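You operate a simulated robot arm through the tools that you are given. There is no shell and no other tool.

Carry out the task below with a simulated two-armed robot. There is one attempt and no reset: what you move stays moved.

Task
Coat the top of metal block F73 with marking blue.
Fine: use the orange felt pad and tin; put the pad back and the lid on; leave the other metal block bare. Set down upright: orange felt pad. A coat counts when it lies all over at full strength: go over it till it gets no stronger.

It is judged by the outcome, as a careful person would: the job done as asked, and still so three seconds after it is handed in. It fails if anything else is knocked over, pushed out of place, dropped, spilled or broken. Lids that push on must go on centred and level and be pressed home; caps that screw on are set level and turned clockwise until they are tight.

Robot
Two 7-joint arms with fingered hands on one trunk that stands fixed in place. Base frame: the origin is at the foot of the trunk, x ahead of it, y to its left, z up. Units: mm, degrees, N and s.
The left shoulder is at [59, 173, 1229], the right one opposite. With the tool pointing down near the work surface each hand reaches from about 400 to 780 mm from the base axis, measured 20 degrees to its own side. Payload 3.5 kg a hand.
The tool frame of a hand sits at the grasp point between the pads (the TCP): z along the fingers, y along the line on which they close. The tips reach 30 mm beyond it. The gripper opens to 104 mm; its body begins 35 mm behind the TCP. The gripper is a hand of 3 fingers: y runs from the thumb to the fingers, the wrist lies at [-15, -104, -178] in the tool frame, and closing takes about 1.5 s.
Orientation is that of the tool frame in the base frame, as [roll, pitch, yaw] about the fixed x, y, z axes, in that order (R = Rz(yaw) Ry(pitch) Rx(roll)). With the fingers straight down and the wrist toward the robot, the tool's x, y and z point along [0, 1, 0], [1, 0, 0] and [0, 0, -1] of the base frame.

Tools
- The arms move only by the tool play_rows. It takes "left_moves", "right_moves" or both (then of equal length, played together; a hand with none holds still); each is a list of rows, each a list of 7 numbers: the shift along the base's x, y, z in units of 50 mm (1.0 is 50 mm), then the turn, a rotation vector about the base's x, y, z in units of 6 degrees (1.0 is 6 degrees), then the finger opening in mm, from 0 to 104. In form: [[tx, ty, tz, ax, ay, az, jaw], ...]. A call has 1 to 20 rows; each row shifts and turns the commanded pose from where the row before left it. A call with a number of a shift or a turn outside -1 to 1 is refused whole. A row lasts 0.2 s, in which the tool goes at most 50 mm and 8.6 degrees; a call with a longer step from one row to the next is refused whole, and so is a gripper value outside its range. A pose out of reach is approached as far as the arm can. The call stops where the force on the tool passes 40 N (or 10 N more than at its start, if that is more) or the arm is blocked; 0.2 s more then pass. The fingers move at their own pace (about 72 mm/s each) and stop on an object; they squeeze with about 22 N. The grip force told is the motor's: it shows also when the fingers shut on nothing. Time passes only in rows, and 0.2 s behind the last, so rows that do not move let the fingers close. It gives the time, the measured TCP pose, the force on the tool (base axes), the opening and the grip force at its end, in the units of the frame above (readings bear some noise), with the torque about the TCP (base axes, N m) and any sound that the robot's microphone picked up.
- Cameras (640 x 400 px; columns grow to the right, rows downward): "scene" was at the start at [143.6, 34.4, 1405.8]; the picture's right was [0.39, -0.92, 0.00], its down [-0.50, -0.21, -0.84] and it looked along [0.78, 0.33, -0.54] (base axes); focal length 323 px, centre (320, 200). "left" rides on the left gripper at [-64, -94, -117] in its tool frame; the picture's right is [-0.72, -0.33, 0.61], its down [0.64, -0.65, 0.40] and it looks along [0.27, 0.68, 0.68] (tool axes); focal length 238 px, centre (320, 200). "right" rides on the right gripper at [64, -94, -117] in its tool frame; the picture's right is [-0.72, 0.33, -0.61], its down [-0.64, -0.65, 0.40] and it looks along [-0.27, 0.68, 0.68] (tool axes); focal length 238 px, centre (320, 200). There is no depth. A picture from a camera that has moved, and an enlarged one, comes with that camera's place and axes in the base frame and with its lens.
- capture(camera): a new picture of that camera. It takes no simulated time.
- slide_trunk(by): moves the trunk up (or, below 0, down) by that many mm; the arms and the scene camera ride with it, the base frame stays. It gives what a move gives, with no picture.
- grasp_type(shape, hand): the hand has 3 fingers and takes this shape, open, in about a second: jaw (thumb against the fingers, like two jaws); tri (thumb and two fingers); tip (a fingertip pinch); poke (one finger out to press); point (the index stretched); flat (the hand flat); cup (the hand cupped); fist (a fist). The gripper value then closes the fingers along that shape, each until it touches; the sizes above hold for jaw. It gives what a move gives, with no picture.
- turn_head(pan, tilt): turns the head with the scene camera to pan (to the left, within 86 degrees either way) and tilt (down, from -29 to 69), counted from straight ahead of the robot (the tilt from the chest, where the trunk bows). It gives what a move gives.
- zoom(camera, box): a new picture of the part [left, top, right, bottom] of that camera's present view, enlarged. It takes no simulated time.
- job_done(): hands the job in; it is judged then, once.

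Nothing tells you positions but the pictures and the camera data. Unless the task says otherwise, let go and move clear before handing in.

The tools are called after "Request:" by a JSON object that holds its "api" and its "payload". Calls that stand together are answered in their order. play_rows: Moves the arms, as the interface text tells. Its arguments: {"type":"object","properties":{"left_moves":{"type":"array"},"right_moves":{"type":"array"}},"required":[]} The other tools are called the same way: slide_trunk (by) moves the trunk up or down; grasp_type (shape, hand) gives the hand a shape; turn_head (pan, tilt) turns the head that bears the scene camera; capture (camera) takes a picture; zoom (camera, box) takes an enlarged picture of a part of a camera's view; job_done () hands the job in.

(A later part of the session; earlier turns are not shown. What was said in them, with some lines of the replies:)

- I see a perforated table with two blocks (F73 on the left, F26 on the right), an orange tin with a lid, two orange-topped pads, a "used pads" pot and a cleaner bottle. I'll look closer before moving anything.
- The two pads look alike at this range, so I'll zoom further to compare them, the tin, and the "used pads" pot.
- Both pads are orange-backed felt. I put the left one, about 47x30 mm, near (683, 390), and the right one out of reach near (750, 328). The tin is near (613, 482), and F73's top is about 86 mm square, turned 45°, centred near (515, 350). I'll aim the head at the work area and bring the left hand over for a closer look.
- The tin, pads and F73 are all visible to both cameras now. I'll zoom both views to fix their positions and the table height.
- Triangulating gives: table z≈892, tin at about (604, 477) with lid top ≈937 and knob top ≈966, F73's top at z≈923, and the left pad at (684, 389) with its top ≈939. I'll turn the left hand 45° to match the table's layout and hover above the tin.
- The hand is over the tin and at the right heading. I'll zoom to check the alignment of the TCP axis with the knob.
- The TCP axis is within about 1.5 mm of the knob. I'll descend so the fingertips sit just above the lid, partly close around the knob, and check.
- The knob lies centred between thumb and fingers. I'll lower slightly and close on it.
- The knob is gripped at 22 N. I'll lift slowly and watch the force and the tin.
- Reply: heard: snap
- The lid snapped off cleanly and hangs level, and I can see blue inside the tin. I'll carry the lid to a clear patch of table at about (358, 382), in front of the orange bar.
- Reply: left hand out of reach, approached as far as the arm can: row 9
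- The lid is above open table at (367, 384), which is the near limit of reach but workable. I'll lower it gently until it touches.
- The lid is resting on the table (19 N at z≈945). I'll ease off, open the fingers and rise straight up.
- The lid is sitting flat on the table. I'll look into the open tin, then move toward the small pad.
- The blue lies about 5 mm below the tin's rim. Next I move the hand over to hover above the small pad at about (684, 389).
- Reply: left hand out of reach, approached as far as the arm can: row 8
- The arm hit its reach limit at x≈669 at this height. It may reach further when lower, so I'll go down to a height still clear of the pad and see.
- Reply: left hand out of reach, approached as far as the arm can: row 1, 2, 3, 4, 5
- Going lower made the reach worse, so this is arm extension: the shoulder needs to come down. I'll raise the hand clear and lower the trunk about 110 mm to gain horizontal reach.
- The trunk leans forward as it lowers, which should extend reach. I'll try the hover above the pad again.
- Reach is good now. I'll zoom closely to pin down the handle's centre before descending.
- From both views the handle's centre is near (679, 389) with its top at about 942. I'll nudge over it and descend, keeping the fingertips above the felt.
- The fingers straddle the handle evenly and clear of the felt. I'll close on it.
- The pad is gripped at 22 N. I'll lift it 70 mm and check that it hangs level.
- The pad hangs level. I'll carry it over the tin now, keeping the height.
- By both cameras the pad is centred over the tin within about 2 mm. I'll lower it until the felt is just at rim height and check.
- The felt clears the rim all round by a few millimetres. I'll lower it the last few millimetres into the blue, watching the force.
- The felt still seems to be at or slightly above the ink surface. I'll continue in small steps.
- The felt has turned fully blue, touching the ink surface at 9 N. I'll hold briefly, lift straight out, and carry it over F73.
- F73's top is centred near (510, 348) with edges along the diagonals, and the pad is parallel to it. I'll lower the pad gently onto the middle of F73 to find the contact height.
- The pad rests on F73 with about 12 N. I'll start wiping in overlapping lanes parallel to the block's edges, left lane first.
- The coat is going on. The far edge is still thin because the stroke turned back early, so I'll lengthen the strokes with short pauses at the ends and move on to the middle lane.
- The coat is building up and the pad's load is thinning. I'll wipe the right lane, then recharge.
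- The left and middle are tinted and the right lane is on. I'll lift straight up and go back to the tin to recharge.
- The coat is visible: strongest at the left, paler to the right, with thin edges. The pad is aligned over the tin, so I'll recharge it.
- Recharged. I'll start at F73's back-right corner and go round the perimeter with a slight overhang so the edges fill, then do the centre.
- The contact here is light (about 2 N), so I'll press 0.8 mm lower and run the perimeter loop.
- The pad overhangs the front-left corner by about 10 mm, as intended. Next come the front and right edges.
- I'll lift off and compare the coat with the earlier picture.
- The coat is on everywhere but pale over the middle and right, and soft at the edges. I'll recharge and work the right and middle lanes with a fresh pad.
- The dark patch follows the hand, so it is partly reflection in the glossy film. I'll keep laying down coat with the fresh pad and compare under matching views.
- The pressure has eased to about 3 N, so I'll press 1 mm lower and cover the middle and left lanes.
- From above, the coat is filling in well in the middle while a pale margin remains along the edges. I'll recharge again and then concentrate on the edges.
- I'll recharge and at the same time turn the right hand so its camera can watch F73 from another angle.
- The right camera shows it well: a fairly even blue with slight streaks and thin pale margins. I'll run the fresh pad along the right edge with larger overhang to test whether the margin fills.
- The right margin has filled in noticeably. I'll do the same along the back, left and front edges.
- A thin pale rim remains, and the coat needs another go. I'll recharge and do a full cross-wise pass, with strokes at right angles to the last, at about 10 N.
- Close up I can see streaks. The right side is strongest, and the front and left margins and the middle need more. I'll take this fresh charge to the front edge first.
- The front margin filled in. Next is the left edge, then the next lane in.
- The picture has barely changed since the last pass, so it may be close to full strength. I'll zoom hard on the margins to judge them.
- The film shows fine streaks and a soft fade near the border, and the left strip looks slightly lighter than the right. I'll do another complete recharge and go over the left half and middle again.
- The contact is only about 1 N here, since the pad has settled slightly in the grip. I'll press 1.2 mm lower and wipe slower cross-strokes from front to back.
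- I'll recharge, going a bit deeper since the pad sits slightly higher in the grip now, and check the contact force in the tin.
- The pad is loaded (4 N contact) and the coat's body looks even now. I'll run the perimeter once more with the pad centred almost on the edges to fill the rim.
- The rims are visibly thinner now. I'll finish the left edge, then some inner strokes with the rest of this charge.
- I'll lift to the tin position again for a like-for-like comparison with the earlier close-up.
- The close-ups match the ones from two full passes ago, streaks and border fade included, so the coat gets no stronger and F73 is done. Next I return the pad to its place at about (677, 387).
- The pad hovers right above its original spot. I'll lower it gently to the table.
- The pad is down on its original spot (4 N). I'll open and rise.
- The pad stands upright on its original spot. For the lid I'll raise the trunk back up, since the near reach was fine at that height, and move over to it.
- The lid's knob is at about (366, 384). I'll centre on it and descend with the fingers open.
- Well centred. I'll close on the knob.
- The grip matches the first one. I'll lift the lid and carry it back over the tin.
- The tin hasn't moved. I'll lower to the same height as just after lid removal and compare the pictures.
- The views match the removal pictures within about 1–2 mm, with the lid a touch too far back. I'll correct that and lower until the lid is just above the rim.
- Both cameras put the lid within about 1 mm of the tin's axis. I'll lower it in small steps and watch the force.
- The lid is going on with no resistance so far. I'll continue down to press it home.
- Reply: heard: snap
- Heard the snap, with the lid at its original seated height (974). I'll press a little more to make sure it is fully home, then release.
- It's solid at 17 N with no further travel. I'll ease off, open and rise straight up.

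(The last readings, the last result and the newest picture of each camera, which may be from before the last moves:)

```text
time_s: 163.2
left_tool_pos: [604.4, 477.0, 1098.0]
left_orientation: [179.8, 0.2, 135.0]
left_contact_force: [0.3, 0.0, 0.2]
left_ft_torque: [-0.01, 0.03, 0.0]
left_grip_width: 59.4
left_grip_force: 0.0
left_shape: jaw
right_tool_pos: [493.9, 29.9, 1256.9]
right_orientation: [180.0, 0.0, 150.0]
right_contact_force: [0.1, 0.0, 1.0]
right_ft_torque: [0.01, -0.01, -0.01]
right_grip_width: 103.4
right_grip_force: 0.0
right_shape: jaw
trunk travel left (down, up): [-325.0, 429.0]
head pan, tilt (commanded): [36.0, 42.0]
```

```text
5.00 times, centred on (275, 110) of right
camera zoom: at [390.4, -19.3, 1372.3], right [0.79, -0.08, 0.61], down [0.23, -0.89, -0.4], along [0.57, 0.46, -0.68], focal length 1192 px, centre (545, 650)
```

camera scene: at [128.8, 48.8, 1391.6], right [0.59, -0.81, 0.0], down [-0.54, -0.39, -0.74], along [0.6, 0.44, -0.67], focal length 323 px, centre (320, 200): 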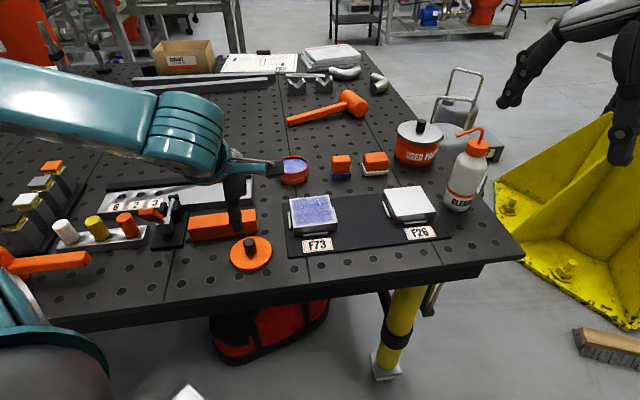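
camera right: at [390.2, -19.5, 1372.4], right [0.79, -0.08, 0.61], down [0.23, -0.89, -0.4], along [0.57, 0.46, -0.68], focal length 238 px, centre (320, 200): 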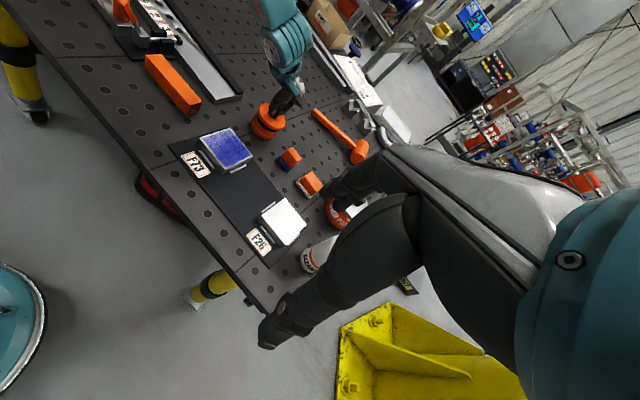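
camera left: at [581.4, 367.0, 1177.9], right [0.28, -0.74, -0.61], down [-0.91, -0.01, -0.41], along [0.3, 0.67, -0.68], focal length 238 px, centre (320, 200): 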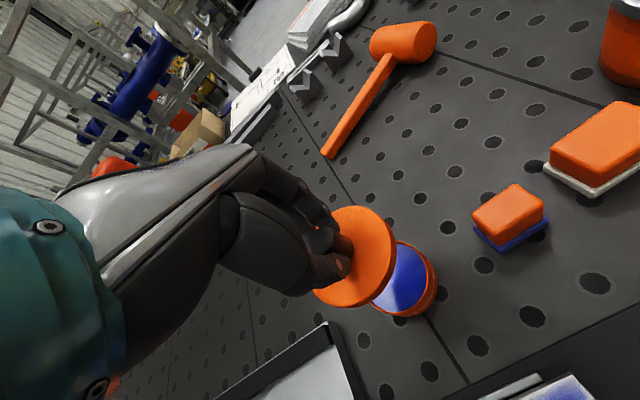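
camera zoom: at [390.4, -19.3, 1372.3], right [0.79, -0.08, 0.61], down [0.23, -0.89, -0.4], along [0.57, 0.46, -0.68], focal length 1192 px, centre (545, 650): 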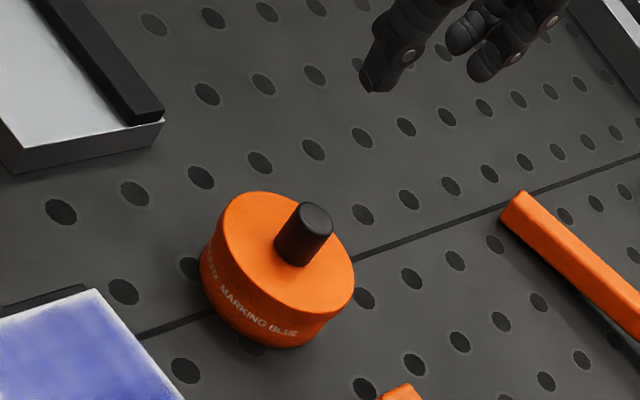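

The lid is centred, level and seated, and the pad is back. I'll withdraw the left hand and take a last careful look at everything, the coat especially.

Request:
{"api": "play_rows", "payload": {"left_moves": [[-0.4, 0, 0.5, 0, 0, 0, 80], [-0.8, 0, 0.5, 0, 0, 0, 104], [-0.8, -0.1, 0.5, 0, 0, 0, 104], [-0.8, -0.1, 0.2, 0, 0, 0, 104], [-0.8, -0.1, 0, 0, 0, 0, 104], [-0.5, 0, 0, 0, 0, 0, 104], [0, 0, 0, 0, 0, 0, 104]]}}

Request:
{"api": "capture", "payload": {"camera": "scene"}}

Request:
{"api": "zoom", "payload": {"camera": "scene", "box": [275, 180, 355, 260]}}

Request:
{"api": "zoom", "payload": {"camera": "right", "box": [190, 110, 270, 190]}}

Request:
{"api": "capture", "payload": {"camera": "left"}}

```text
time_s: 164.8
left_tool_pos: [399.1, 460.9, 1184.2]
left_orientation: [179.9, 0.3, 135.0]
left_contact_force: [0.0, -0.9, 1.0]
left_ft_torque: [-0.03, 0.01, 0.01]
left_grip_width: 103.6
left_grip_force: 0.0
left_shape: jaw
right_tool_pos: [493.0, 29.6, 1256.3]
right_orientation: [180.0, 0.0, 150.1]
right_contact_force: [-0.1, -0.3, 0.2]
right_ft_torque: [-0.01, 0.01, -0.03]
right_grip_width: 103.5
right_grip_force: 0.1
right_shape: jaw
trunk travel left (down, up): [-325.0, 429.0]
head pan, tilt (commanded): [36.0, 42.0]
```

```text
taken
camera scene: at [129.0, 48.8, 1391.6], right [0.59, -0.81, 0.0], down [-0.54, -0.39, -0.74], along [0.6, 0.44, -0.67], focal length 323 px, centre (320, 200)
```

scene: 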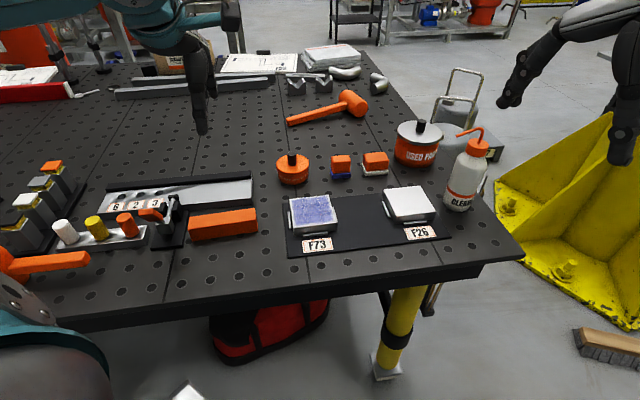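

```text
5.00 times, centred on (315, 220) of scene
camera zoom: at [129.0, 48.8, 1391.6], right [0.59, -0.81, 0.0], down [-0.54, -0.39, -0.74], along [0.6, 0.44, -0.67], focal length 1617 px, centre (345, 100)
```

zoom: 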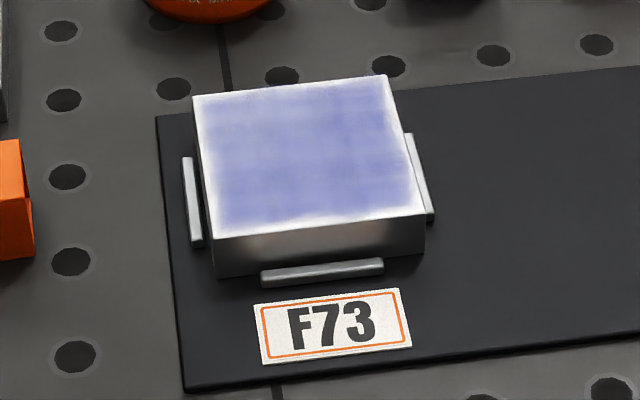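

```text
5.00 times, centred on (230, 150) of right
camera zoom: at [390.2, -19.7, 1372.4], right [0.79, -0.08, 0.61], down [0.23, -0.89, -0.4], along [0.57, 0.46, -0.68], focal length 1192 px, centre (770, 450)
```

zoom: 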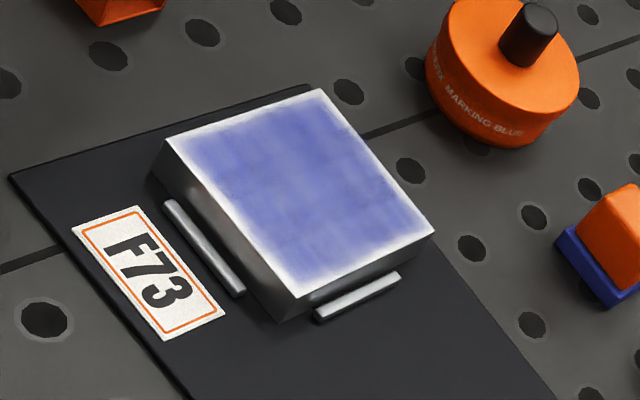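

```text
taken
camera left: at [376.7, 350.0, 1300.1], right [0.28, -0.74, -0.61], down [-0.91, -0.01, -0.41], along [0.3, 0.67, -0.68], focal length 238 px, centre (320, 200)
```

left: 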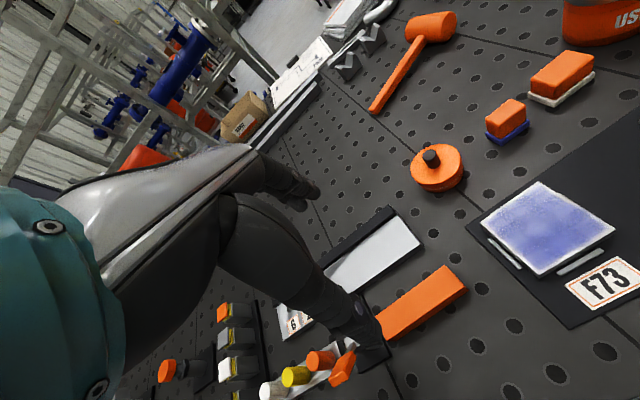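

The coat reads as an even matte blue with a narrow lighter rim. I'll zoom in at several spots to judge whether any area is weaker.

Request:
{"api": "zoom", "payload": {"camera": "scene", "box": [295, 192, 345, 232]}}

Request:
{"api": "zoom", "payload": {"camera": "right", "box": [207, 122, 257, 172]}}

Request:
{"api": "zoom", "payload": {"camera": "left", "box": [470, 170, 630, 290]}}

Request:
{"api": "zoom", "payload": {"camera": "scene", "box": [375, 180, 445, 245]}}

```text
10.00 times, centred on (320, 212) of scene
camera zoom: at [129.0, 48.8, 1391.6], right [0.59, -0.81, 0.0], down [-0.54, -0.39, -0.74], along [0.6, 0.44, -0.67], focal length 3234 px, centre (320, 80)
```

zoom: 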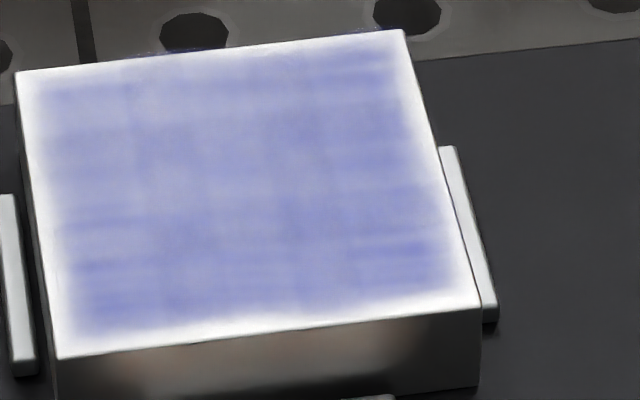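

```text
8.00 times, centred on (232, 147) of right
camera zoom: at [390.2, -19.7, 1372.4], right [0.79, -0.08, 0.61], down [0.23, -0.89, -0.4], along [0.57, 0.46, -0.68], focal length 1907 px, centre (1024, 624)
```

zoom: 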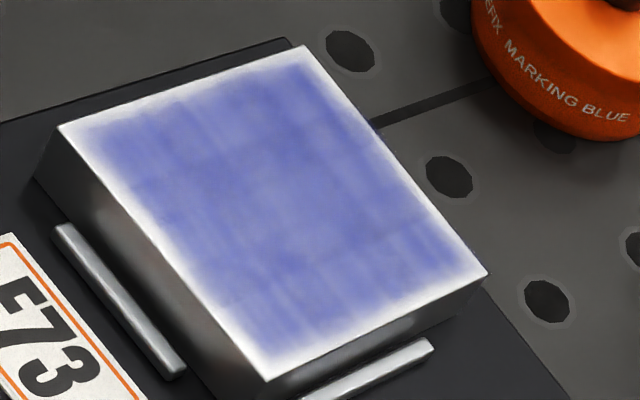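

```text
3.33 times, centred on (550, 230) of left
camera zoom: at [376.7, 350.0, 1300.1], right [0.28, -0.74, -0.61], down [-0.91, -0.01, -0.41], along [0.3, 0.67, -0.68], focal length 794 px, centre (-447, 100)
```

zoom: 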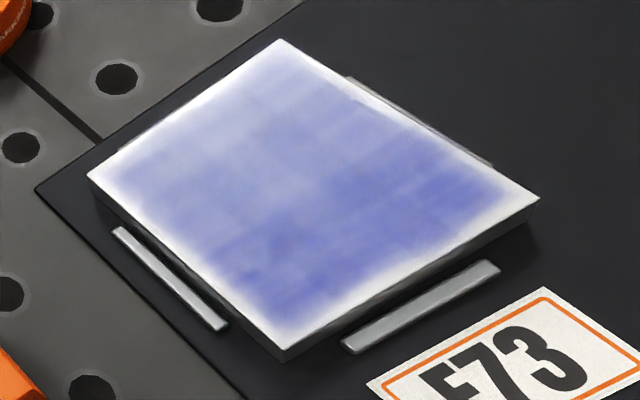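

```text
6.15 times, centred on (410, 212) of scene
camera zoom: at [129.0, 48.8, 1391.6], right [0.59, -0.81, 0.0], down [-0.54, -0.39, -0.74], along [0.6, 0.44, -0.67], focal length 1990 px, centre (-234, 123)
```

zoom: 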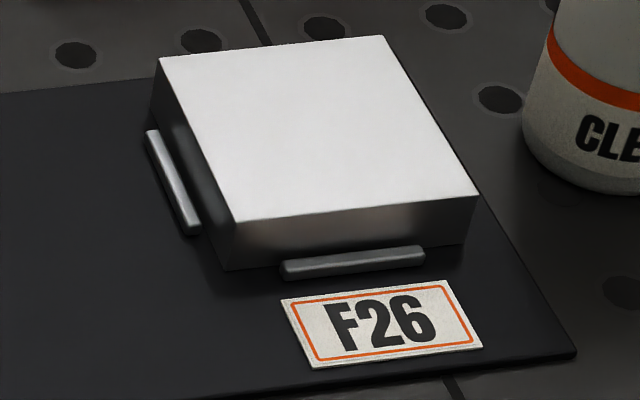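

The pad stayed fully dark through the last two passes and the close-ups stopped changing, so the coat is at full strength. F26 is bare, the pad stands upright in its place, the tin's lid is snapped on level, and both hands are clear. I'm handing in.

Request:
{"api": "job_done", "payload": {}}

```text
The job is handed in.
```

The top of F73 is coated with marking blue, and the job is handed in; I don't have a result back yet.

- **Coat:** I recharged the pad seven times and wiped the whole top in both directions, including the edges with the pad overhanging. Close-ups after the last two full passes matched the earlier ones, and the pad no longer lost ink, so I took it to be at full strength. A soft pale border about 4–5 mm wide stayed along the edges whatever I did. I judged it to be how the film is drawn rather than bare metal, but I couldn't confirm that.
- **Pad:** There were two orange felt pads. I used the smaller one, because the larger one looked out of the arm's reach. It is back on its original spot, upright and felt down.
- **Tin:** The lid is back on, centred and level. It snapped home and didn't move further when pressed.
- **Everything else:** F26 is still bare. I saw no spills, and nothing else looked moved. Both hands are clear of the table.
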